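You operate a simulated robot arm through the tools that you are given. There is no shell and no other tool.

You are at the controls of a simulated robot arm. One attempt, no reset.

Task
Brush red grease over the top of the clamped block, then free it and set it on the step.
Fine: from the red pot, with the red brush, which goes back in its holder; pull the jaw wide open; the block goes into the gap in its row. Set down upright: what you pick out. A coat counts when it lies all over at full strength: go over it till it gets no stronger.

Only the result counts: the job must be done as asked and must still hold three seconds after the hand-in. Knocking over, shifting, dropping, spilling or breaking anything else fails it.

Robot
A 6-joint arm with a two-finger gripper, fixed in place. Base frame: the origin is at the foot of the arm, x ahead of it, y to its left, z up. Units: m, rad, N and s.
Its first joint turns from -2.897 to 2.897 rad. Payload 2.45 kg.
Tool frame: the origin (TCP) lies between the finger pads and is the grasp point; the fingertips stand 0.02 m ahead of it; z points along the fingers, y is the line along which they close. Largest opening 0.14 m; the body of the gripper starts 0.168 m behind the TCP.
Orientation is that of the tool frame in the base frame, as [roll, pitch, yaw] about the fixed x, y, z axes, in that order (R = Rz(yaw) Ry(pitch) Rx(roll)). With the fingers straight down and closing along the base's y, the tool's x points along the base's -x, its y along +y and its z along -z.

Tools
- The arm moves only by the tool arm_command. Its argument "moves" is a list of rows, each an object of numbers (a shift or turn left out is 0, a gripper value left out holds the last): "x", "y", "z": the shift along the tool's x, y, z in units of 50 mm (1.0 is 50 mm); "wx", "wy", "wz": the turn, a rotation vector about the tool's x, y, z in units of 6 degrees (1.0 is 6 degrees). In form: [{"x": .., "y": .., "z": .., "wx": .., "wy": .., "wz": ..}, ...]. A call has 1 to 20 rows; each row shifts and turns the commanded pose from where the row before left it, along the tool's axes as they then stand. "grip" is the finger opening in m, from 0 to 0.14, set as the call begins (left out, the last holds). A call with a number of a shift or a turn outside -1 to 1 is refused whole. A row lasts 0.2 s, in which the tool goes at most 0.05 m and 0.15 rad; a call with a longer step from one row to the next is refused whole, and so is a gripper value outside its range. Where a pose cannot be reached the arm comes as near as it can. A force on the tool above 40 N (or 10 N above the force at the start of the call, whichever is more), or a blocked arm, ends the call early, and 0.2 s more pass. The fingers move at their own pace (about 0.045 m/s each) and stop on an object; they squeeze with about 22 N. The grip force told is the motor's: it shows also when the fingers shut on nothing. Time passes only in rows, and 0.2 s behind the last, so rows that do not move let the fingers close. The reply holds the time, the measured pose of the TCP, the force on the tool along the base axes, the opening and the grip force, in the units named above and with some noise, with the torque about the TCP (base axes, N m) and any sound that the robot's microphone picked up.
- Cameras (640 x 400 px; columns grow to the right, rows downward): "scene" is fixed at [0.3999, -0.4987, 1.6867]; the picture's right is [0.75, -0.67, 0.00], its down [-0.37, -0.42, -0.83] and it looks along [0.55, 0.62, -0.56] (base axes); focal length 372 px, centre (320, 200). "wrist" rides on the gripper at [0.078, 0.011, -0.209] in the tool frame; the picture's right is [-0.14, 0.99, 0.00], its down [-0.92, -0.13, -0.37] and it looks along [-0.37, -0.05, 0.93] (tool axes); focal length 280 px, centre (320, 200). There is no depth. A picture from a camera that has moved, and an enlarged one, comes with that camera's place and axes in the base frame and with its lens.
- capture(camera): a new picture of that camera. The clock stands still meanwhile.
- inspect(camera, box): a new picture of the part [left, top, right, bottom] of that camera's present view, enlarged. The clock stands still meanwhile.
- sign_off(): hands the job in; it is judged then, once.

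Places have to be worked out from the pictures, the camera data and where the tool is seen. Open the gripper and draw the arm clear of the work before you hand the job in, unless the task says otherwise.

The tools are called after "Call:" by a JSON object that holds its "name" and its "arguments". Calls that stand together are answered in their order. arm_command: Moves the arm, as the interface text tells. Its arguments: {"type":"object","properties":{"moves":{"type":"array"},"grip":{"type":"number"}},"required":["moves"]} The other tools are called the same way: capture (camera) takes a picture; inspect (camera, box) takes an enlarged picture of a part of a camera's view; sign_off () hands the job in.

At the start:

```text
clock: 0.0
tcp_pos: [0.6776, 0.1384, 1.3406]
ee_rot: [3.142, 0.001, -3.141]
contact_force: [-0.2, -0.1, -0.4]
wrist_torque: [-0.04, -0.04, 0.01]
grip_width: 0.1402
grasp_force: 0.0
```

scene: 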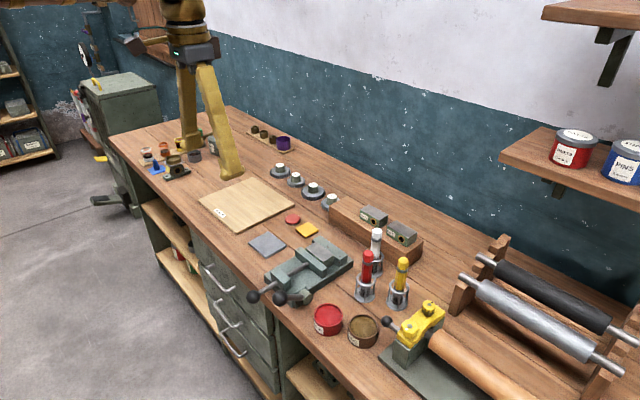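
wrist: 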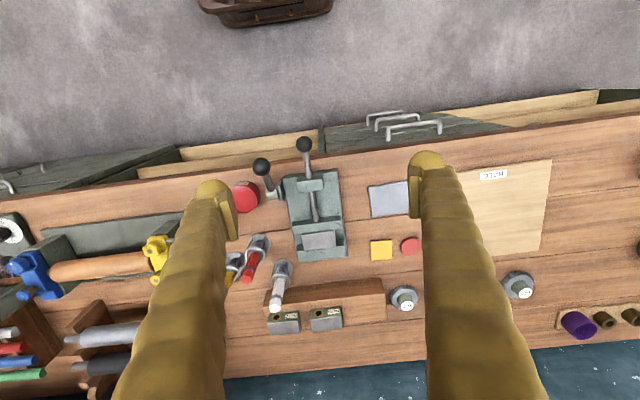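

I begin by looking closer at the clamp, brushes, pots and step before moving anything.

Call:
{"name": "inspect", "arguments": {"camera": "scene", "box": [240, 180, 440, 350]}}

Call:
{"name": "inspect", "arguments": {"camera": "wrist", "box": [220, 130, 420, 350]}}

Call:
{"name": "inspect", "arguments": {"camera": "scene", "box": [300, 170, 440, 270]}}

Call:
{"name": "inspect", "arguments": {"camera": "scene", "box": [240, 220, 360, 310]}}

```text
2.35 times, centred on (340, 265) of scene
camera zoom: at [0.3999, -0.4987, 1.6867], right [0.75, -0.67, 0.0], down [-0.37, -0.42, -0.83], along [0.55, 0.62, -0.56], focal length 876 px, centre (273, 47)
```

zoom: 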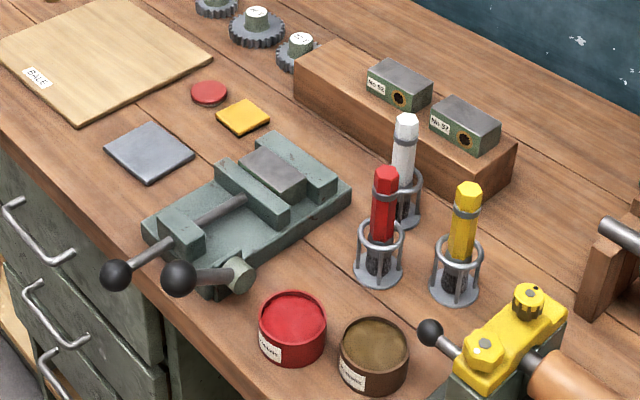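

```text
1.82 times, centred on (320, 240) of wrist
camera zoom: at [0.5994, 0.149, 1.5504], right [0.14, 0.99, 0.0], down [0.92, -0.13, 0.37], along [0.37, -0.05, -0.93], focal length 510 px, centre (320, 127)
```

zoom: 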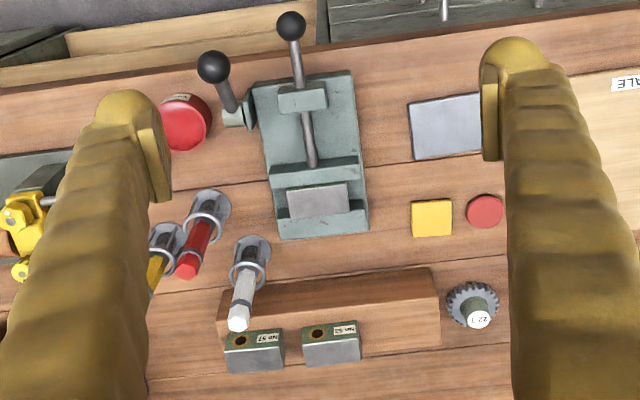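

```text
4.00 times, centred on (370, 220) of scene
camera zoom: at [0.3999, -0.4987, 1.6867], right [0.75, -0.67, 0.0], down [-0.37, -0.42, -0.83], along [0.55, 0.62, -0.56], focal length 1489 px, centre (120, 120)
```

zoom: 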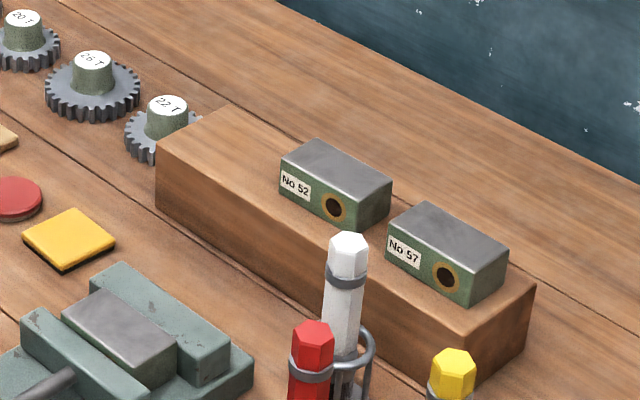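

```text
4.44 times, centred on (300, 265) of scene
camera zoom: at [0.3999, -0.4987, 1.6867], right [0.75, -0.67, 0.0], down [-0.37, -0.42, -0.83], along [0.55, 0.62, -0.56], focal length 1655 px, centre (409, -89)
```

zoom: 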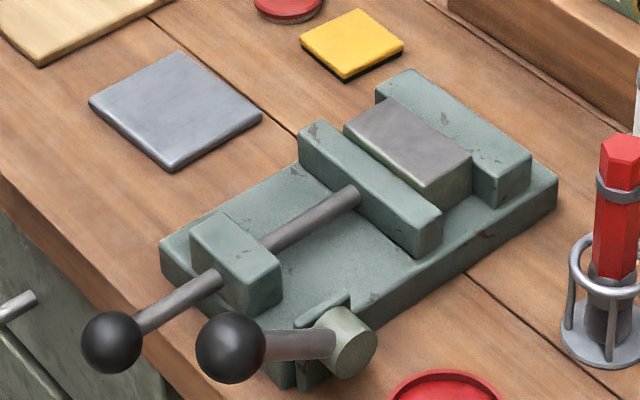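

Rough triangulation from both views gives the bench at z≈0.92, the clamped block's top near (0.93, 0.10, 0.97), the red brush top near (0.954, -0.057, 1.05) and the red pot near (0.82, -0.06). I move the wrist camera nearer to the clamp for better views, staying high.

Call:
{"name": "arm_command", "arguments": {"moves": [{"x": -0.6, "y": -0.2, "z": 0.5}, {"x": -0.6, "y": -0.2, "z": 0.5}, {"x": -0.6, "y": -0.2, "z": 0.5}, {"x": 0, "y": 0, "z": 0}], "grip": 0.14}}

Call:
{"name": "capture", "arguments": {"camera": "wrist"}}

Call:
{"name": "capture", "arguments": {"camera": "scene"}}

```text
clock: 1.0
tcp_pos: [0.7675, 0.1085, 1.2652]
ee_rot: [3.141, 0.0, -3.141]
contact_force: [-0.2, -0.1, 0.3]
wrist_torque: [0.0, -0.03, 0.01]
grip_width: 0.1398
grasp_force: 0.0
```

```text
taken
camera wrist: at [0.6893, 0.1186, 1.4745], right [0.14, 0.99, 0.0], down [0.92, -0.13, 0.37], along [0.37, -0.05, -0.93], focal length 280 px, centre (320, 200)
```

wrist: 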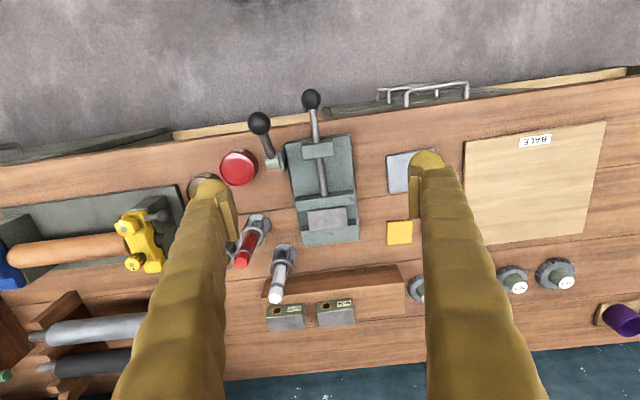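

```text
taken
```

scene: 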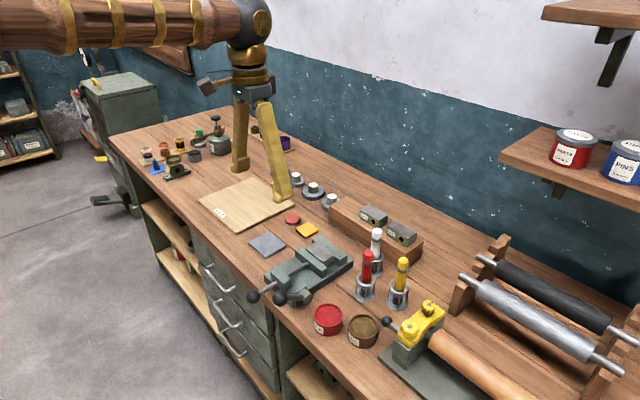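

The view is clear and the bench is aligned with the base axes. I go lower over the clamp to read its parts (lever, knob, block) in detail.

Call:
{"name": "arm_command", "arguments": {"moves": [{"x": -0.3, "y": -0.1, "z": 0.7}, {"x": -0.3, "y": -0.1, "z": 0.7}, {"x": 0, "y": 0, "z": 0.5}, {"x": 0, "y": 0, "z": 0}]}}

Call:
{"name": "capture", "arguments": {"camera": "wrist"}}

Call:
{"name": "inspect", "arguments": {"camera": "wrist", "box": [220, 60, 420, 220]}}

Call:
{"name": "inspect", "arguments": {"camera": "wrist", "box": [220, 200, 420, 360]}}

```text
clock: 2.0
tcp_pos: [0.7965, 0.0975, 1.1701]
ee_rot: [3.141, -0.002, -3.141]
contact_force: [-0.7, 0.3, -0.4]
wrist_torque: [0.06, 0.02, -0.01]
grip_width: 0.14
grasp_force: 0.0
```

```text
taken
camera wrist: at [0.7188, 0.1081, 1.3791], right [0.14, 0.99, 0.0], down [0.92, -0.13, 0.37], along [0.37, -0.05, -0.93], focal length 280 px, centre (320, 200)
```

wrist: 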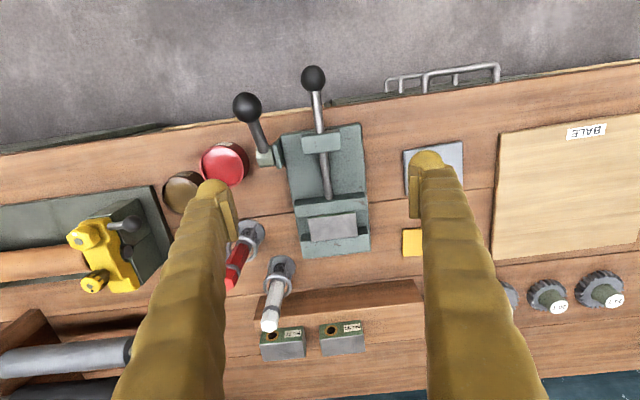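

```text
2.50 times, centred on (320, 140) of wrist
camera zoom: at [0.7188, 0.1081, 1.3791], right [0.14, 0.99, 0.0], down [0.92, -0.13, 0.37], along [0.37, -0.05, -0.93], focal length 701 px, centre (320, 350)
```

zoom: 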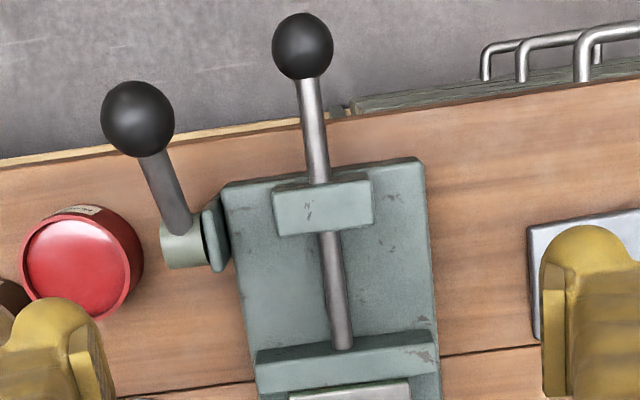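

```text
2.50 times, centred on (320, 280) of wrist
camera zoom: at [0.7188, 0.1081, 1.3791], right [0.14, 0.99, 0.0], down [0.92, -0.13, 0.37], along [0.37, -0.05, -0.93], focal length 701 px, centre (320, 0)
```

zoom: 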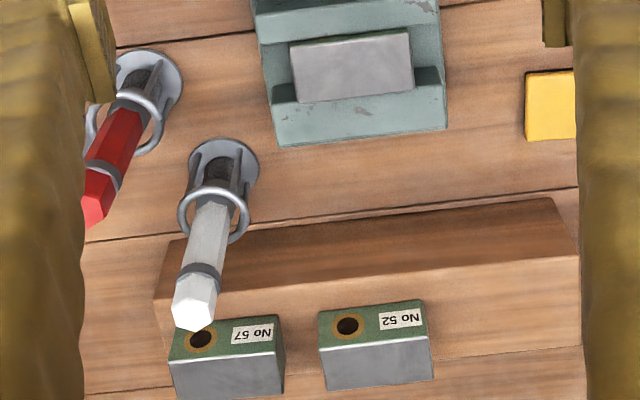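

The clamp's parts are readable: ball lever with its hub on the -y side (axle along y), ball knob on the slide rod toward the robot, block ≈0.077 (y) × 0.044 (x) centred near (0.930, 0.099); the free slot on the step is left of "No 52" at about (1.144, 0.193). I move above the red brush at z 1.17 to line up on it.

Call:
{"name": "arm_command", "arguments": {"moves": [{"x": -0.626, "y": -0.622}, {"x": -0.626, "y": -0.622}, {"x": -0.626, "y": -0.622}, {"x": -0.626, "y": -0.622}, {"x": -0.626, "y": -0.622}, {"x": 0}], "grip": 0.08}}

Call:
{"name": "capture", "arguments": {"camera": "wrist"}}

Call:
{"name": "capture", "arguments": {"camera": "scene"}}

```text
clock: 3.4
tcp_pos: [0.9565, -0.059, 1.171]
ee_rot: [-3.141, 0.001, 3.139]
contact_force: [-0.3, 0.2, 0.3]
wrist_torque: [0.01, 0.05, -0.02]
grip_width: 0.0801
grasp_force: 0.1
```

```text
taken
camera wrist: at [0.8781, -0.0479, 1.3809], right [0.14, 0.99, 0.0], down [0.92, -0.13, 0.37], along [0.37, -0.05, -0.93], focal length 280 px, centre (320, 200)
```

wrist: 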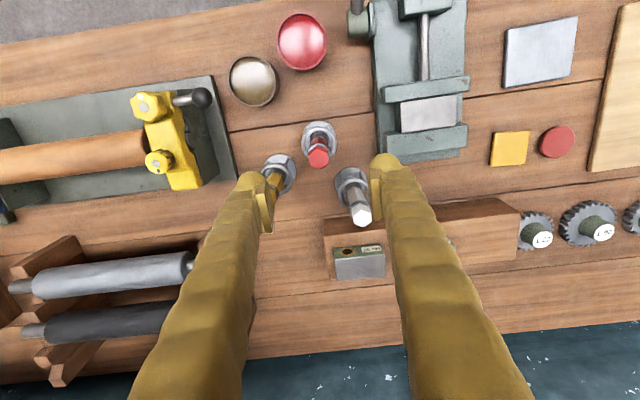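

```text
taken
```

scene: 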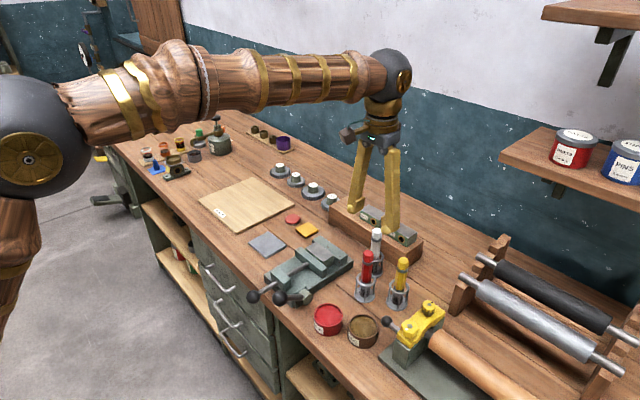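

The red brush's top is seen at (318,158), which puts it at about (0.954, -0.061). I zoom in on the brush and its holder to check the heights.

Call:
{"name": "inspect", "arguments": {"camera": "wrist", "box": [260, 100, 380, 230]}}

Call:
{"name": "inspect", "arguments": {"camera": "scene", "box": [340, 220, 420, 310]}}

Call:
{"name": "inspect", "arguments": {"camera": "wrist", "box": [220, 0, 480, 160]}}

```text
3.08 times, centred on (320, 165) of wrist
camera zoom: at [0.8781, -0.0479, 1.3809], right [0.14, 0.99, 0.0], down [0.92, -0.13, 0.37], along [0.37, -0.05, -0.93], focal length 863 px, centre (320, 308)
```

zoom: 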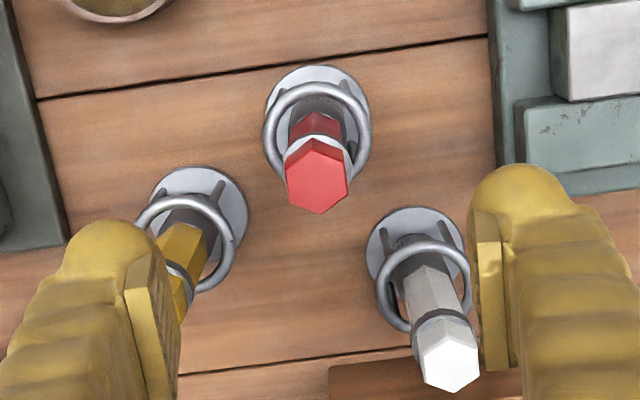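

```text
4.44 times, centred on (380, 265) of scene
camera zoom: at [0.3999, -0.4987, 1.6867], right [0.75, -0.67, 0.0], down [-0.37, -0.42, -0.83], along [0.55, 0.62, -0.56], focal length 1655 px, centre (53, -89)
```

zoom: 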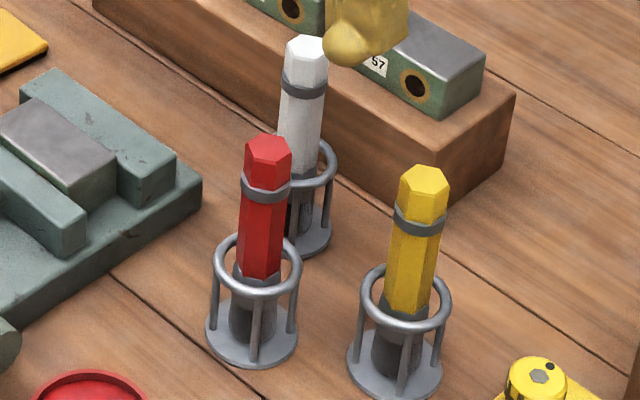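

```text
2.46 times, centred on (350, 80) of wrist
camera zoom: at [0.8781, -0.0479, 1.3809], right [0.14, 0.99, 0.0], down [0.92, -0.13, 0.37], along [0.37, -0.05, -0.93], focal length 690 px, centre (246, 495)
```

zoom: 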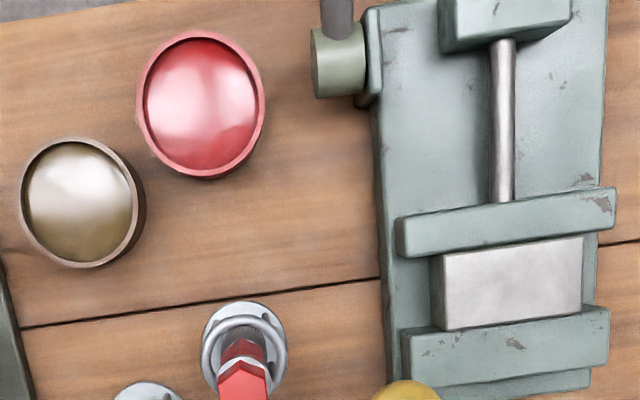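

The bench top works out at z≈0.90, the brush handle top at ≈1.056, its grey collar at ≈1.024 and the ring at ≈0.963; the handle is about 23 mm across with flats turned about 8°. I turn the tool 8°, descend to TCP z≈1.05 with the fingers straddling the handle, above the collar.

Call:
{"name": "arm_command", "arguments": {"moves": [{"x": 0.05, "y": -0.04, "wz": 0.67}, {"wz": 0.66}, {"z": 0.6}, {"z": 0.6}, {"z": 0.6}, {"z": 0}], "grip": 0.06}}

Call:
{"name": "inspect", "arguments": {"camera": "wrist", "box": [240, 120, 400, 240]}}

Call:
{"name": "inspect", "arguments": {"camera": "scene", "box": [330, 200, 430, 310]}}

```text
clock: 4.8
tcp_pos: [0.9511, -0.0607, 1.0796]
ee_rot: [3.141, 0.001, 3.002]
contact_force: [-0.4, -0.8, -0.3]
wrist_torque: [0.01, 0.02, 0.03]
grip_width: 0.0603
grasp_force: 0.0
```

```text
3.33 times, centred on (320, 180) of wrist
camera zoom: at [0.8752, -0.0392, 1.2901], right [0.27, 0.96, 0.0], down [0.89, -0.25, 0.37], along [0.35, -0.1, -0.93], focal length 935 px, centre (320, 267)
```

zoom: 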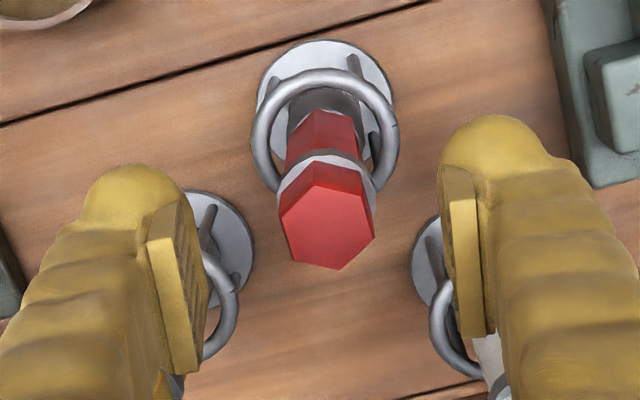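

```text
3.64 times, centred on (380, 255) of scene
camera zoom: at [0.3999, -0.4987, 1.6867], right [0.75, -0.67, 0.0], down [-0.37, -0.42, -0.83], along [0.55, 0.62, -0.56], focal length 1354 px, centre (102, 0)
```

zoom: 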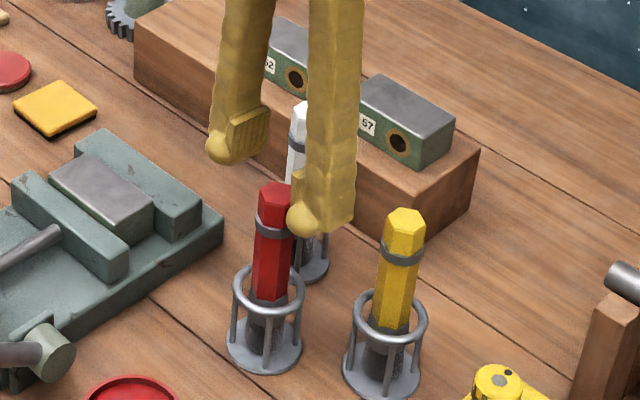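

The fingers straddle the handle evenly and the flats are now parallel to the pads; the handle centre reads (0.953, -0.0595), TCP is at (0.951, -0.061). I go down 30 mm to z≈1.05 and close on the handle.

Call:
{"name": "arm_command", "arguments": {"moves": [{"x": -0.04, "y": 0.02, "z": 0.3}, {"z": 0.29}, {"z": 0}]}}

Call:
{"name": "arm_command", "arguments": {"moves": [{"z": 0}, {"z": 0}, {"z": 0}, {"z": 0}, {"z": 0}], "grip": 0.0}}

Call:
{"name": "inspect", "arguments": {"camera": "scene", "box": [330, 200, 430, 310]}}

Call:
{"name": "inspect", "arguments": {"camera": "wrist", "box": [240, 120, 400, 240]}}

```text
clock: 5.6
tcp_pos: [0.9539, -0.0591, 1.0511]
ee_rot: [3.141, 0.0, 3.005]
contact_force: [0.0, 0.3, -0.8]
wrist_torque: [-0.03, 0.02, -0.01]
grip_width: 0.0602
grasp_force: 0.1
```

```text
clock: 6.8
tcp_pos: [0.9542, -0.0587, 1.0514]
ee_rot: [3.141, 0.0, 3.003]
contact_force: [0.2, 0.4, -0.4]
wrist_torque: [0.01, 0.02, -0.01]
grip_width: 0.025
grasp_force: 22.0
```

```text
3.64 times, centred on (380, 255) of scene
camera zoom: at [0.3999, -0.4987, 1.6867], right [0.75, -0.67, 0.0], down [-0.37, -0.42, -0.83], along [0.55, 0.62, -0.56], focal length 1354 px, centre (102, 0)
```

zoom: 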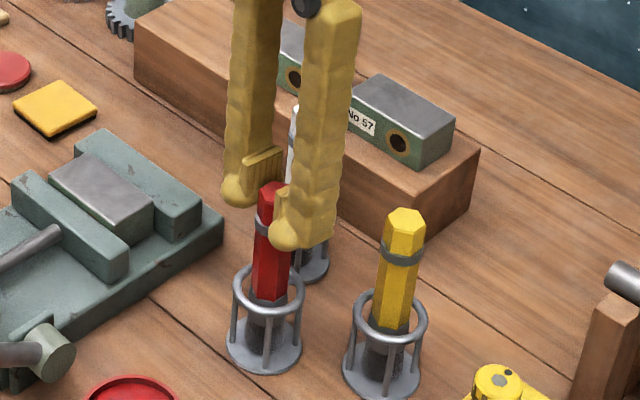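

```text
3.33 times, centred on (320, 180) of wrist
camera zoom: at [0.8786, -0.0378, 1.261], right [0.27, 0.96, 0.0], down [0.89, -0.25, 0.37], along [0.35, -0.1, -0.93], focal length 935 px, centre (320, 267)
```

zoom: 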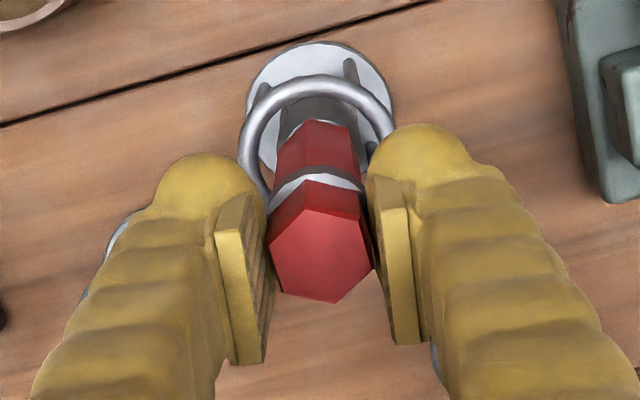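

The handle is held (25 mm, 22 N) at grasp pose (0.954, -0.059, 1.051). I lift the brush straight up about 0.12 m out of its holder.

Call:
{"name": "arm_command", "arguments": {"moves": [{"z": -0.3}, {"z": -0.4}, {"z": -0.4}, {"z": -0.5}, {"z": -0.5}, {"z": -0.3}, {"z": 0}]}}

Call:
{"name": "capture", "arguments": {"camera": "scene"}}

Call:
{"name": "inspect", "arguments": {"camera": "scene", "box": [320, 160, 440, 310]}}

Call:
{"name": "capture", "arguments": {"camera": "wrist"}}

```text
clock: 8.4
tcp_pos: [0.9547, -0.0569, 1.1703]
ee_rot: [-3.141, 0.001, 3.003]
contact_force: [0.1, 0.9, -0.6]
wrist_torque: [-0.01, -0.01, -0.04]
grip_width: 0.0248
grasp_force: 21.7
```

```text
taken
```

scene: 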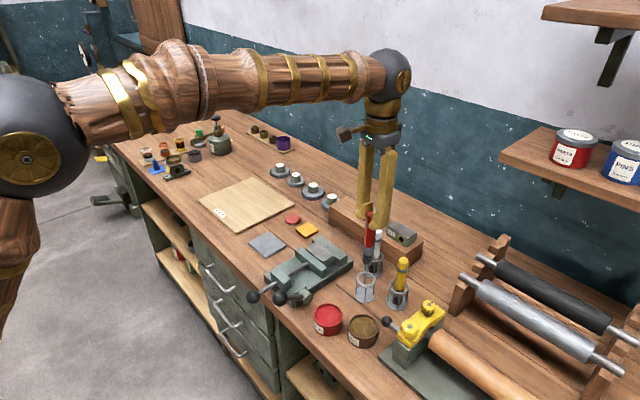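

```text
2.67 times, centred on (380, 235) of scene
camera zoom: at [0.3999, -0.4987, 1.6867], right [0.75, -0.67, 0.0], down [-0.37, -0.42, -0.83], along [0.55, 0.62, -0.56], focal length 993 px, centre (160, 107)
```

zoom: 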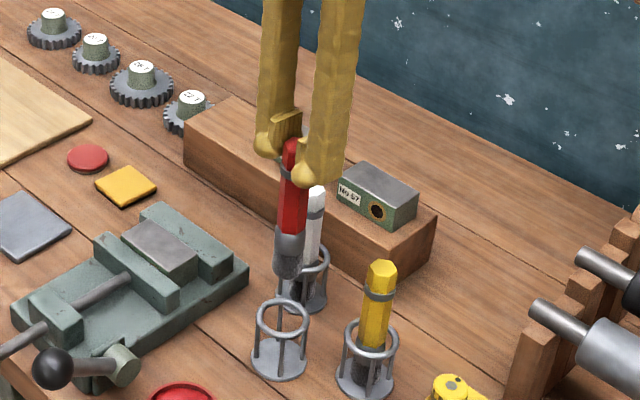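

```text
taken
camera wrist: at [0.8789, -0.0369, 1.3808], right [0.27, 0.96, 0.0], down [0.89, -0.25, 0.37], along [0.35, -0.1, -0.93], focal length 280 px, centre (320, 200)
```

wrist: 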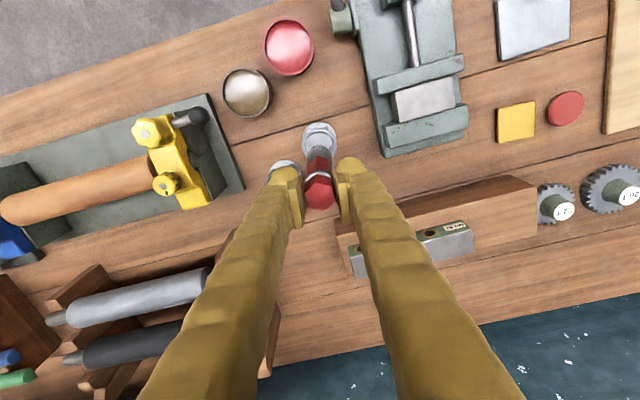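

The brush is out and hangs straight; its tip reads about z 1.02, i.e. ~0.149 below the TCP. I turn the tool back square and move over the red pot at about (0.815, -0.062), staying high.

Call:
{"name": "arm_command", "arguments": {"moves": [{"wz": -0.67}, {"wz": -0.66}, {"x": 0.7, "y": -0.02}, {"x": 0.7, "y": -0.03}, {"x": 0.7, "y": -0.03}, {"x": 0.7, "y": -0.02}, {"z": 0}]}}

Call:
{"name": "capture", "arguments": {"camera": "wrist"}}

Call:
{"name": "inspect", "arguments": {"camera": "scene", "box": [260, 210, 420, 350]}}

Call:
{"name": "inspect", "arguments": {"camera": "wrist", "box": [240, 100, 400, 220]}}

```text
clock: 10.0
tcp_pos: [0.8148, -0.0633, 1.1701]
ee_rot: [-3.141, 0.001, 3.142]
contact_force: [1.7, 0.4, -0.5]
wrist_torque: [-0.04, 0.04, 0.02]
grip_width: 0.0251
grasp_force: 21.7
```

```text
taken
camera wrist: at [0.7359, -0.0528, 1.3806], right [0.14, 0.99, 0.0], down [0.92, -0.13, 0.37], along [0.37, -0.05, -0.93], focal length 280 px, centre (320, 200)
```

wrist: 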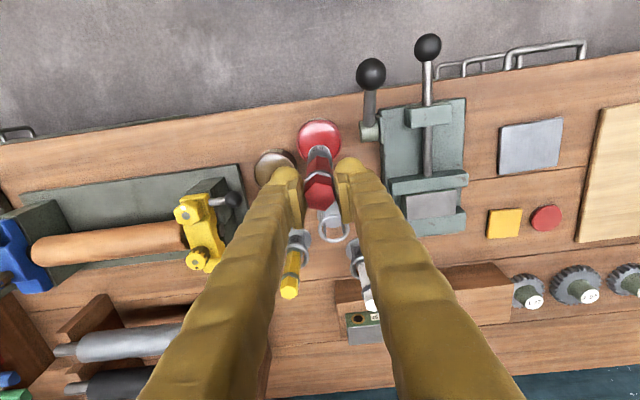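

```text
2.86 times, centred on (340, 280) of scene
camera zoom: at [0.3999, -0.4987, 1.6867], right [0.75, -0.67, 0.0], down [-0.37, -0.42, -0.83], along [0.55, 0.62, -0.56], focal length 1064 px, centre (263, -29)
```

zoom: 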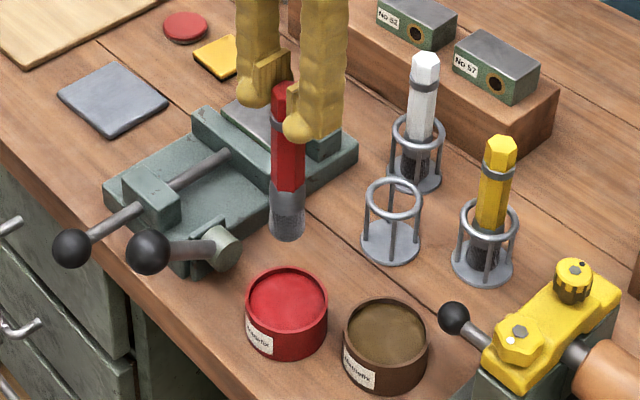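

```text
3.33 times, centred on (320, 160) of wrist
camera zoom: at [0.7359, -0.0528, 1.3806], right [0.14, 0.99, 0.0], down [0.92, -0.13, 0.37], along [0.37, -0.05, -0.93], focal length 935 px, centre (320, 333)
```

zoom: 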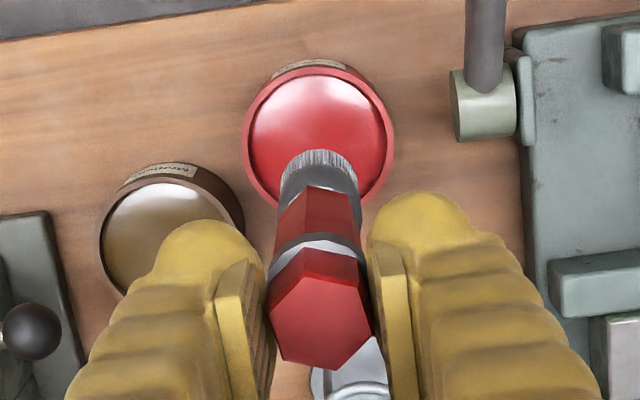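

The pot rim centre works out at (0.812, -0.065), rim z≈0.947; the brush tip hangs at z≈1.023 right above it. I centre and lower until the tip is about at rim level, then look.

Call:
{"name": "arm_command", "arguments": {"moves": [{"x": 0.06, "y": -0.04, "z": 0.3}, {"z": 0.4}, {"z": 0.4}, {"z": 0.3}, {"z": 0}]}}

Call:
{"name": "inspect", "arguments": {"camera": "scene", "box": [280, 250, 400, 350]}}

Call:
{"name": "inspect", "arguments": {"camera": "wrist", "box": [240, 100, 400, 220]}}

```text
clock: 11.2
tcp_pos: [0.8106, -0.0662, 1.1005]
ee_rot: [-3.141, 0.001, -3.14]
contact_force: [0.0, -0.7, -0.9]
wrist_torque: [0.03, -0.03, 0.01]
grip_width: 0.0252
grasp_force: 22.0
```

```text
4.00 times, centred on (340, 300) of scene
camera zoom: at [0.3999, -0.4987, 1.6867], right [0.75, -0.67, 0.0], down [-0.37, -0.42, -0.83], along [0.55, 0.62, -0.56], focal length 1489 px, centre (240, -200)
```

zoom: 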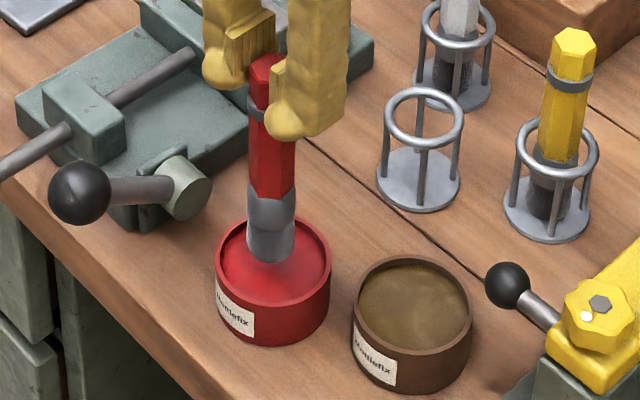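

```text
3.33 times, centred on (320, 160) of wrist
camera zoom: at [0.7323, -0.0551, 1.3113], right [0.14, 0.99, 0.0], down [0.92, -0.13, 0.37], along [0.37, -0.05, -0.93], focal length 935 px, centre (320, 333)
```

zoom: 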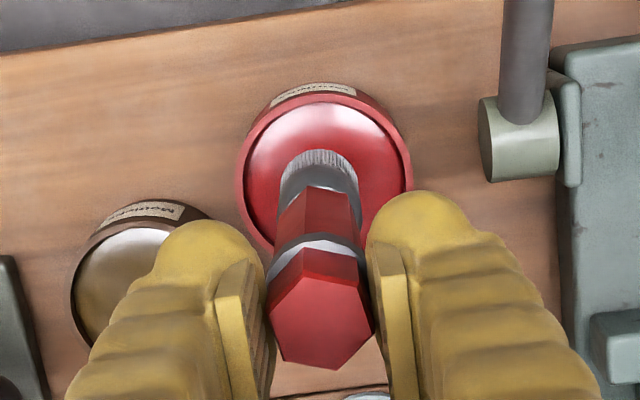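

The tip is at rim level and centred in the pot. I lower it slowly into the grease, watching the force.

Call:
{"name": "arm_command", "arguments": {"moves": [{"z": 0.1}, {"z": 0.1}, {"z": 0.1}, {"z": 0.1}, {"z": 0}]}}

Call:
{"name": "inspect", "arguments": {"camera": "scene", "box": [280, 250, 400, 350]}}

```text
clock: 12.4
tcp_pos: [0.8109, -0.0654, 1.0817]
ee_rot: [-3.141, 0.002, -3.142]
contact_force: [0.1, -0.3, 23.5]
wrist_torque: [-0.02, -0.12, -0.1]
grip_width: 0.025
grasp_force: 22.6
```

```text
4.00 times, centred on (340, 300) of scene
camera zoom: at [0.3999, -0.4987, 1.6867], right [0.75, -0.67, 0.0], down [-0.37, -0.42, -0.83], along [0.55, 0.62, -0.56], focal length 1489 px, centre (240, -200)
```

zoom: 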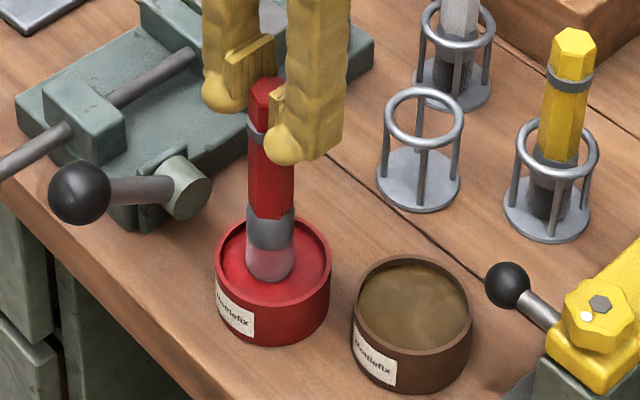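

The bristles touch the grease (23 N) and have turned reddish. I ease off a little and wipe gently within the pot to load the brush well.

Call:
{"name": "arm_command", "arguments": {"moves": [{"z": -0.06}, {"x": 0.1}, {"x": -0.1}, {"x": -0.1}, {"x": 0.1}, {"y": 0.1}, {"y": -0.1}, {"y": -0.1}, {"y": 0.1}, {"z": 0}]}}

Call:
{"name": "inspect", "arguments": {"camera": "scene", "box": [280, 250, 400, 350]}}

```text
clock: 14.6
tcp_pos: [0.8113, -0.0648, 1.083]
ee_rot: [-3.141, 0.001, 3.141]
contact_force: [0.0, 0.1, -0.4]
wrist_torque: [0.02, -0.03, -0.02]
grip_width: 0.0248
grasp_force: 22.1
```

```text
4.00 times, centred on (340, 300) of scene
camera zoom: at [0.3999, -0.4987, 1.6867], right [0.75, -0.67, 0.0], down [-0.37, -0.42, -0.83], along [0.55, 0.62, -0.56], focal length 1489 px, centre (240, -200)
```

zoom: 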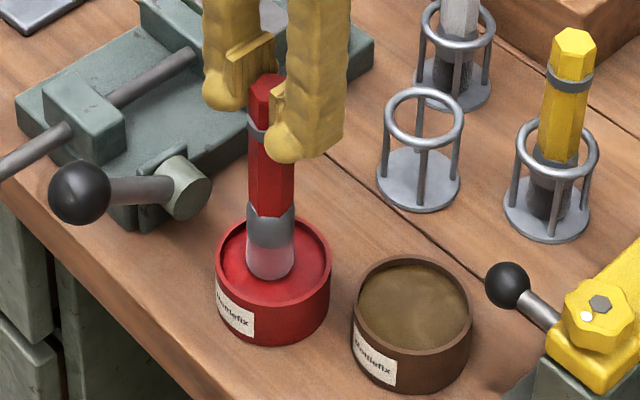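

The contact is stiff and just lost at TCP z 1.083. I press again lightly, straight down only so the pot isn't shoved, and hold for a moment.

Call:
{"name": "arm_command", "arguments": {"moves": [{"z": 0.02}, {"z": 0.01}, {"z": 0}, {"z": 0}, {"z": 0}, {"z": 0}]}}

Call:
{"name": "inspect", "arguments": {"camera": "scene", "box": [310, 270, 360, 320]}}

```text
clock: 16.0
tcp_pos: [0.8114, -0.0646, 1.0812]
ee_rot: [3.141, 0.0, -3.14]
contact_force: [-0.8, -1.0, -0.4]
wrist_torque: [0.02, -0.01, -0.02]
grip_width: 0.0251
grasp_force: 22.1
```

```text
8.00 times, centred on (335, 295) of scene
camera zoom: at [0.3999, -0.4987, 1.6867], right [0.75, -0.67, 0.0], down [-0.37, -0.42, -0.83], along [0.55, 0.62, -0.56], focal length 2978 px, centre (200, -560)
```

zoom: 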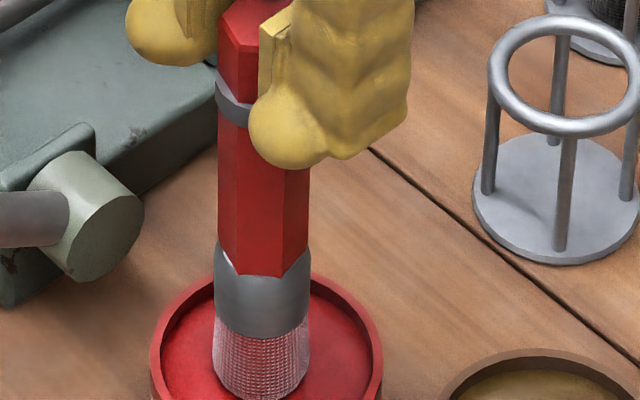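

No contact now at that height. I press down a millimetre more in half-millimetre steps and hold.

Call:
{"name": "arm_command", "arguments": {"moves": [{"z": 0.01}, {"z": 0.01}, {"z": 0}, {"z": 0}]}}

Call:
{"name": "inspect", "arguments": {"camera": "scene", "box": [310, 280, 360, 330]}}

```text
clock: 17.0
tcp_pos: [0.8109, -0.0648, 1.0826]
ee_rot: [3.141, -0.001, 3.141]
contact_force: [0.6, 1.0, 3.9]
wrist_torque: [-0.02, -0.1, -0.01]
grip_width: 0.0246
grasp_force: 22.2
```

```text
8.00 times, centred on (335, 305) of scene
camera zoom: at [0.3999, -0.4987, 1.6867], right [0.75, -0.67, 0.0], down [-0.37, -0.42, -0.83], along [0.55, 0.62, -0.56], focal length 2978 px, centre (200, -640)
```

zoom: 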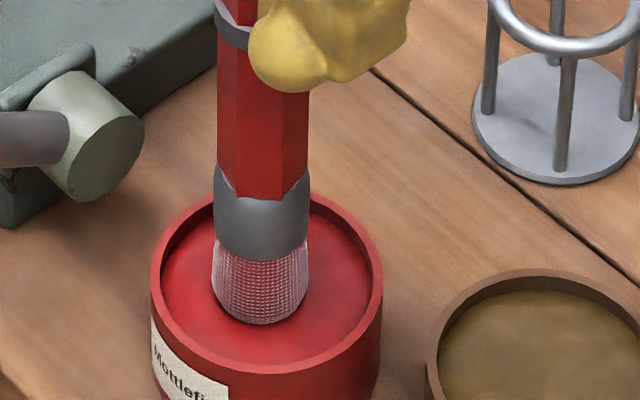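

Light contact (4 N). One more half millimetre and a short hold, then I lift out to see how loaded the bristles are.

Call:
{"name": "arm_command", "arguments": {"moves": [{"z": 0.01}, {"z": 0}, {"z": 0}, {"z": 0}, {"z": 0}]}}

Call:
{"name": "arm_command", "arguments": {"moves": [{"z": -0.2}, {"z": -0.4}, {"z": -0.4}, {"z": -0.4}, {"z": -0.2}, {"z": 0}]}}

Call:
{"name": "inspect", "arguments": {"camera": "scene", "box": [310, 240, 370, 310]}}

Call:
{"name": "inspect", "arguments": {"camera": "wrist", "box": [240, 100, 400, 220]}}

```text
clock: 18.2
tcp_pos: [0.8116, -0.0652, 1.0806]
ee_rot: [3.141, 0.001, 3.141]
contact_force: [-0.4, -0.8, 22.9]
wrist_torque: [-0.02, -0.1, 0.0]
grip_width: 0.025
grasp_force: 21.9
```

```text
clock: 19.6
tcp_pos: [0.8112, -0.0636, 1.1603]
ee_rot: [-3.141, -0.001, 3.141]
contact_force: [-0.2, -0.4, -0.3]
wrist_torque: [-0.01, 0.01, -0.03]
grip_width: 0.0251
grasp_force: 21.8
```

```text
5.71 times, centred on (340, 275) of scene
camera zoom: at [0.3999, -0.4987, 1.6867], right [0.75, -0.67, 0.0], down [-0.37, -0.42, -0.83], along [0.55, 0.62, -0.56], focal length 2128 px, centre (206, -229)
```

zoom: 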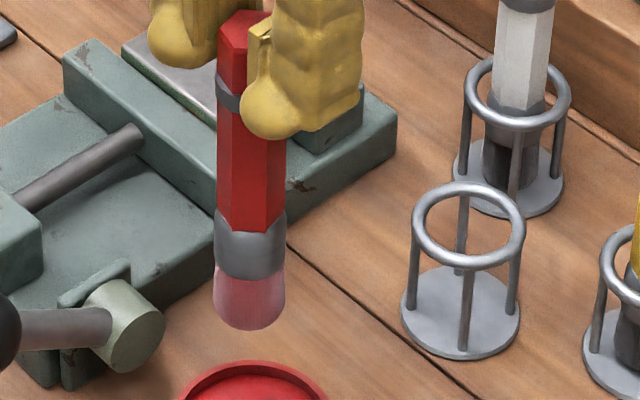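

```text
3.33 times, centred on (320, 160) of wrist
camera zoom: at [0.7333, -0.0531, 1.3709], right [0.14, 0.99, 0.0], down [0.92, -0.13, 0.37], along [0.37, -0.05, -0.93], focal length 935 px, centre (320, 333)
```

zoom: 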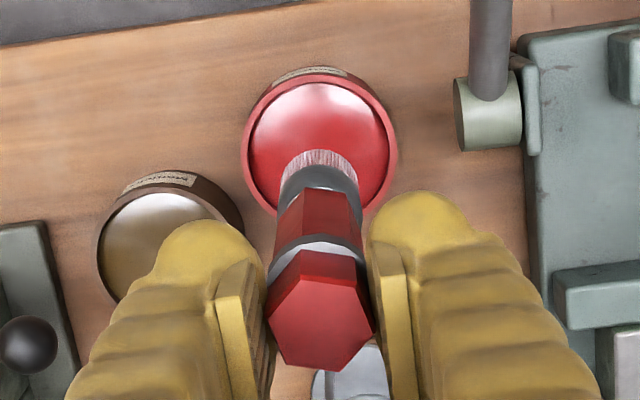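

The bristles carry red now. I carry the brush over the block's centre (0.934, 0.100) and lower to about 15 mm above the expected contact height.

Call:
{"name": "arm_command", "arguments": {"moves": [{"x": -0.492, "y": 0.656}, {"x": -0.492, "y": 0.656}, {"x": -0.492, "y": 0.656}, {"x": -0.492, "y": 0.656}, {"x": -0.492, "y": 0.656}, {"z": 0.35}, {"z": 0.3}, {"z": 0}]}}

Call:
{"name": "inspect", "arguments": {"camera": "scene", "box": [270, 190, 370, 290]}}

Call:
{"name": "inspect", "arguments": {"camera": "wrist", "box": [240, 100, 400, 220]}}

```text
clock: 21.4
tcp_pos: [0.9335, 0.0982, 1.1283]
ee_rot: [3.141, 0.0, 3.141]
contact_force: [0.4, 0.6, -0.6]
wrist_torque: [-0.01, -0.01, -0.03]
grip_width: 0.0248
grasp_force: 21.6
```

```text
4.00 times, centred on (320, 240) of scene
camera zoom: at [0.3999, -0.4987, 1.6867], right [0.75, -0.67, 0.0], down [-0.37, -0.42, -0.83], along [0.55, 0.62, -0.56], focal length 1489 px, centre (320, 40)
```

zoom: 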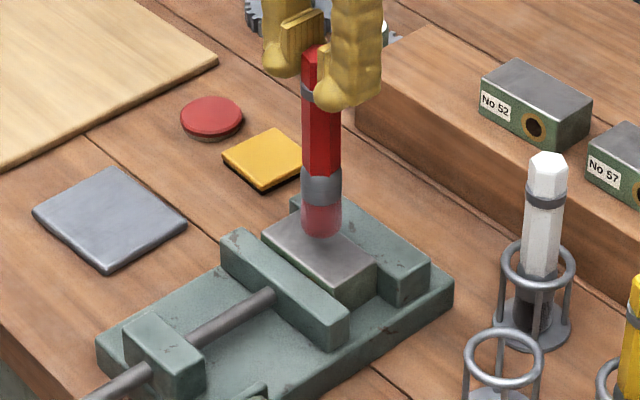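

```text
3.33 times, centred on (320, 160) of wrist
camera zoom: at [0.8557, 0.1096, 1.3383], right [0.14, 0.99, 0.0], down [0.92, -0.13, 0.37], along [0.37, -0.05, -0.93], focal length 935 px, centre (320, 333)
```

zoom: 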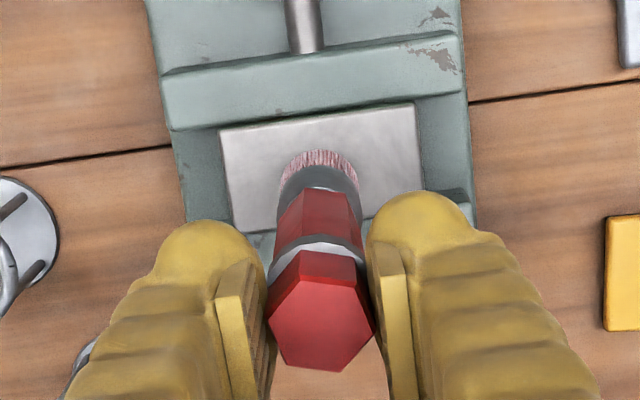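

The brush is centred over the block. I approach the contact in small steps.

Call:
{"name": "arm_command", "arguments": {"moves": [{"z": 0.08}, {"z": 0.08}, {"z": 0.06}, {"z": 0}]}}

Call:
{"name": "arm_command", "arguments": {"moves": [{"z": 0.03}, {"z": 0.03}, {"z": 0}]}}

Call:
{"name": "inspect", "arguments": {"camera": "scene", "box": [290, 220, 350, 270]}}

```text
clock: 22.4
tcp_pos: [0.9348, 0.099, 1.1165]
ee_rot: [3.141, 0.001, -3.141]
contact_force: [0.0, 1.2, -0.1]
wrist_torque: [-0.01, 0.0, 0.01]
grip_width: 0.0248
grasp_force: 22.2
```

```text
clock: 23.2
tcp_pos: [0.9335, 0.0986, 1.1138]
ee_rot: [3.14, 0.0, -3.14]
contact_force: [-0.4, -0.5, 0.7]
wrist_torque: [-0.02, -0.02, -0.01]
grip_width: 0.0249
grasp_force: 21.8
```

```text
8.00 times, centred on (320, 245) of scene
camera zoom: at [0.3999, -0.4987, 1.6867], right [0.75, -0.67, 0.0], down [-0.37, -0.42, -0.83], along [0.55, 0.62, -0.56], focal length 2978 px, centre (320, -160)
```

zoom: 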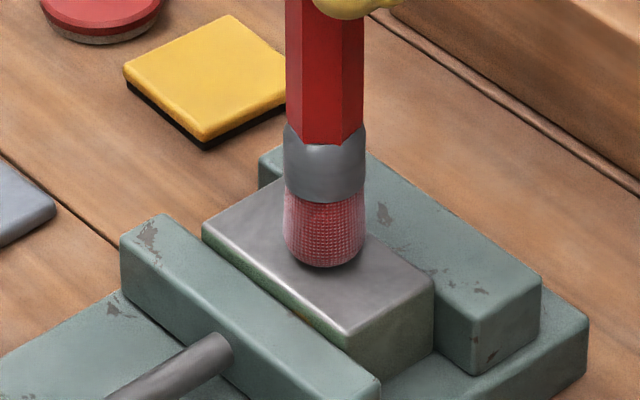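

The bristles are nearly on the surface. I continue down in half-millimetre steps.

Call:
{"name": "arm_command", "arguments": {"moves": [{"z": 0.015}, {"z": 0.015}, {"z": 0}]}}

Call:
{"name": "arm_command", "arguments": {"moves": [{"z": 0.01}, {"z": 0.01}, {"z": 0}]}}

```text
clock: 24.0
tcp_pos: [0.934, 0.0964, 1.1137]
ee_rot: [3.141, 0.001, 3.141]
contact_force: [0.4, -0.5, -1.1]
wrist_torque: [0.01, -0.03, -0.01]
grip_width: 0.0248
grasp_force: 22.2
```

```text
clock: 24.8
tcp_pos: [0.9338, 0.0998, 1.112]
ee_rot: [-3.14, 0.0, -3.139]
contact_force: [0.3, 0.1, -0.9]
wrist_torque: [0.0, 0.0, -0.01]
grip_width: 0.0248
grasp_force: 21.9
```

Still no force at commanded z≈1.1115. I keep stepping down.

Call:
{"name": "arm_command", "arguments": {"moves": [{"z": 0.01}, {"z": 0.01}, {"z": 0}]}}

Call:
{"name": "arm_command", "arguments": {"moves": [{"z": 0.01}, {"z": 0.01}, {"z": 0}]}}

Call:
{"name": "inspect", "arguments": {"camera": "scene", "box": [290, 220, 350, 270]}}

```text
clock: 25.6
tcp_pos: [0.9339, 0.098, 1.1112]
ee_rot: [-3.141, 0.0, 3.141]
contact_force: [0.2, -1.3, 7.7]
wrist_torque: [0.0, -0.01, -0.02]
grip_width: 0.0246
grasp_force: 22.5
```

```text
clock: 26.4
tcp_pos: [0.9345, 0.0987, 1.1109]
ee_rot: [-3.141, 0.002, -3.141]
contact_force: [-1.1, -0.3, 21.8]
wrist_torque: [0.0, 0.19, 0.01]
grip_width: 0.0249
grasp_force: 22.4
```

```text
8.00 times, centred on (320, 245) of scene
camera zoom: at [0.3999, -0.4987, 1.6867], right [0.75, -0.67, 0.0], down [-0.37, -0.42, -0.83], along [0.55, 0.62, -0.56], focal length 2978 px, centre (320, -160)
```

zoom: 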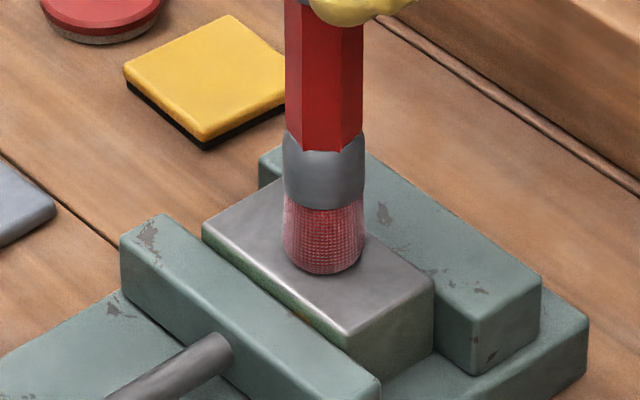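

Contact is at commanded z≈1.1107 (7.7 N at 1.1105, 22 N at 1.1095). I ease to a light touch and make a first slow stroke along y to see how the coat takes.

Call:
{"name": "arm_command", "arguments": {"moves": [{"z": -0.014}, {"y": 0.15}, {"y": 0.15}, {"y": 0.15}, {"y": 0.15}, {"y": 0.1}, {"y": 0}]}}

Call:
{"name": "inspect", "arguments": {"camera": "scene", "box": [290, 220, 350, 270]}}

Call:
{"name": "inspect", "arguments": {"camera": "wrist", "box": [240, 100, 400, 220]}}

```text
clock: 28.0
tcp_pos: [0.9338, 0.1341, 1.11]
ee_rot: [3.141, 0.001, -3.141]
contact_force: [-0.4, -1.3, 1.3]
wrist_torque: [-0.15, -0.01, -0.03]
grip_width: 0.0253
grasp_force: 22.2
```

```text
8.00 times, centred on (320, 245) of scene
camera zoom: at [0.3999, -0.4987, 1.6867], right [0.75, -0.67, 0.0], down [-0.37, -0.42, -0.83], along [0.55, 0.62, -0.56], focal length 2978 px, centre (320, -160)
```

zoom: 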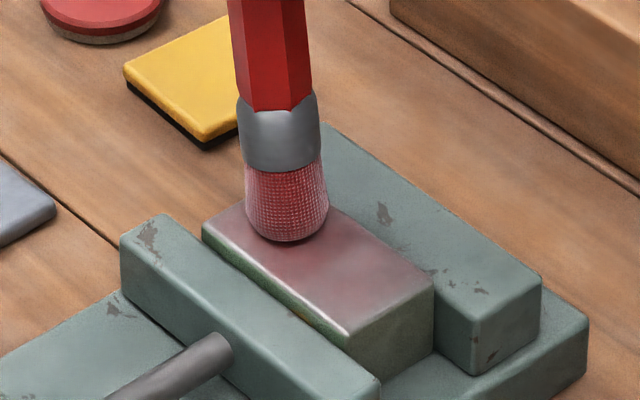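

```text
3.33 times, centred on (320, 160) of wrist
camera zoom: at [0.8557, 0.1445, 1.3202], right [0.14, 0.99, 0.0], down [0.92, -0.13, 0.37], along [0.36, -0.05, -0.93], focal length 935 px, centre (320, 333)
```

zoom: 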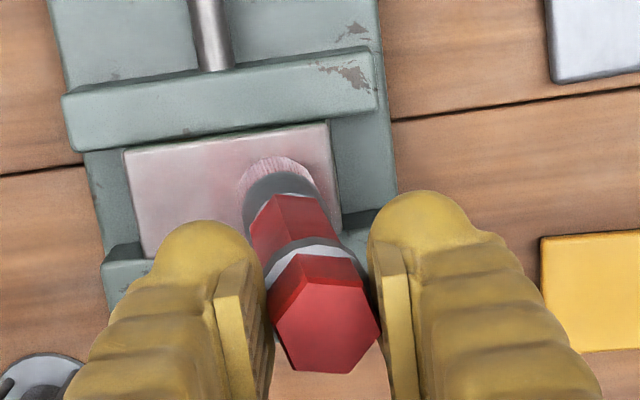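

The coat takes (pink film along the stroke), but the brush leaned a few degrees in the grip from drag. I lift a few millimetres to see whether it springs back.

Call:
{"name": "arm_command", "arguments": {"moves": [{"z": -0.1}, {"z": -0.1}, {"z": 0}]}}

Call:
{"name": "inspect", "arguments": {"camera": "scene", "box": [280, 190, 360, 270]}}

Call:
{"name": "inspect", "arguments": {"camera": "wrist", "box": [240, 100, 400, 220]}}

```text
clock: 28.8
tcp_pos: [0.9338, 0.1337, 1.1199]
ee_rot: [-3.141, 0.0, 3.141]
contact_force: [0.7, 1.1, 0.2]
wrist_torque: [-0.01, -0.01, -0.01]
grip_width: 0.0254
grasp_force: 22.4
```

```text
5.00 times, centred on (320, 230) of scene
camera zoom: at [0.3999, -0.4987, 1.6867], right [0.75, -0.67, 0.0], down [-0.37, -0.42, -0.83], along [0.55, 0.62, -0.56], focal length 1862 px, centre (320, 50)
```

zoom: 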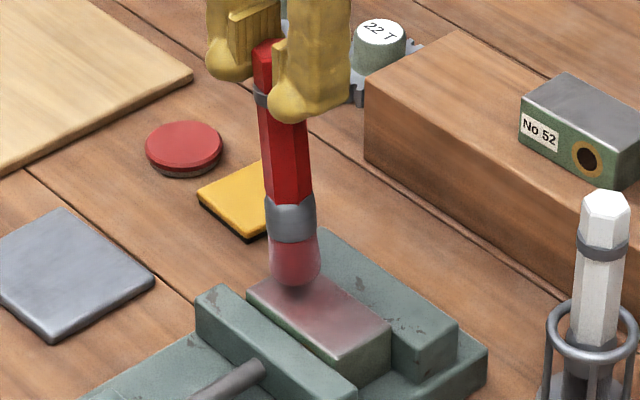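

```text
3.33 times, centred on (320, 160) of wrist
camera zoom: at [0.8551, 0.1445, 1.3304], right [0.14, 0.99, 0.0], down [0.92, -0.13, 0.37], along [0.36, -0.05, -0.93], focal length 935 px, centre (320, 333)
```

zoom: 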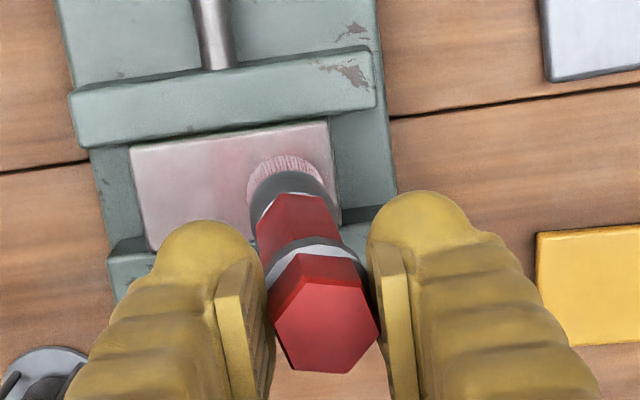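

The lean (~4–5°, tip trailing toward -y) stayed. Stroking the other way will bring it back, so I touch down lightly and stroke toward -y, watching force and lean.

Call:
{"name": "arm_command", "arguments": {"moves": [{"z": 0.1}, {"z": 0.07}, {"z": 0}]}}

Call:
{"name": "arm_command", "arguments": {"moves": [{"z": 0.01}, {"z": 0}]}}

```text
clock: 29.6
tcp_pos: [0.9345, 0.1328, 1.1111]
ee_rot: [3.141, 0.0, -3.14]
contact_force: [0.3, -0.5, -0.2]
wrist_torque: [-0.01, -0.03, 0.02]
grip_width: 0.0252
grasp_force: 22.1
```

```text
clock: 30.2
tcp_pos: [0.9339, 0.1328, 1.1113]
ee_rot: [3.141, -0.002, 3.141]
contact_force: [-0.1, -1.3, -0.7]
wrist_torque: [0.01, 0.02, -0.04]
grip_width: 0.0252
grasp_force: 22.0
```

No contact yet; I step down further by half millimetres.

Call:
{"name": "arm_command", "arguments": {"moves": [{"z": 0.01}, {"z": 0}]}}

Call:
{"name": "arm_command", "arguments": {"moves": [{"z": 0.01}, {"z": 0}]}}

```text
clock: 30.8
tcp_pos: [0.9345, 0.1326, 1.1111]
ee_rot: [-3.141, -0.001, -3.141]
contact_force: [0.1, 0.0, -0.5]
wrist_torque: [0.0, 0.01, 0.01]
grip_width: 0.0249
grasp_force: 22.2
```

```text
clock: 31.4
tcp_pos: [0.9335, 0.1339, 1.1107]
ee_rot: [-3.141, 0.0, -3.142]
contact_force: [-0.1, -0.1, -0.1]
wrist_torque: [-0.01, 0.0, 0.01]
grip_width: 0.0247
grasp_force: 21.6
```

Call:
{"name": "arm_command", "arguments": {"moves": [{"z": 0.01}, {"z": 0}]}}

Call:
{"name": "arm_command", "arguments": {"moves": [{"z": 0.01}, {"z": 0}]}}

```text
clock: 32.0
tcp_pos: [0.9345, 0.1343, 1.1106]
ee_rot: [3.14, 0.001, 3.141]
contact_force: [0.8, -1.0, 3.8]
wrist_torque: [-0.1, -0.13, 0.0]
grip_width: 0.0248
grasp_force: 21.8
```

```text
clock: 32.6
tcp_pos: [0.934, 0.1332, 1.1112]
ee_rot: [3.141, 0.001, 3.141]
contact_force: [-1.7, -1.3, 16.7]
wrist_torque: [-0.12, 0.12, 0.02]
grip_width: 0.0248
grasp_force: 21.9
```

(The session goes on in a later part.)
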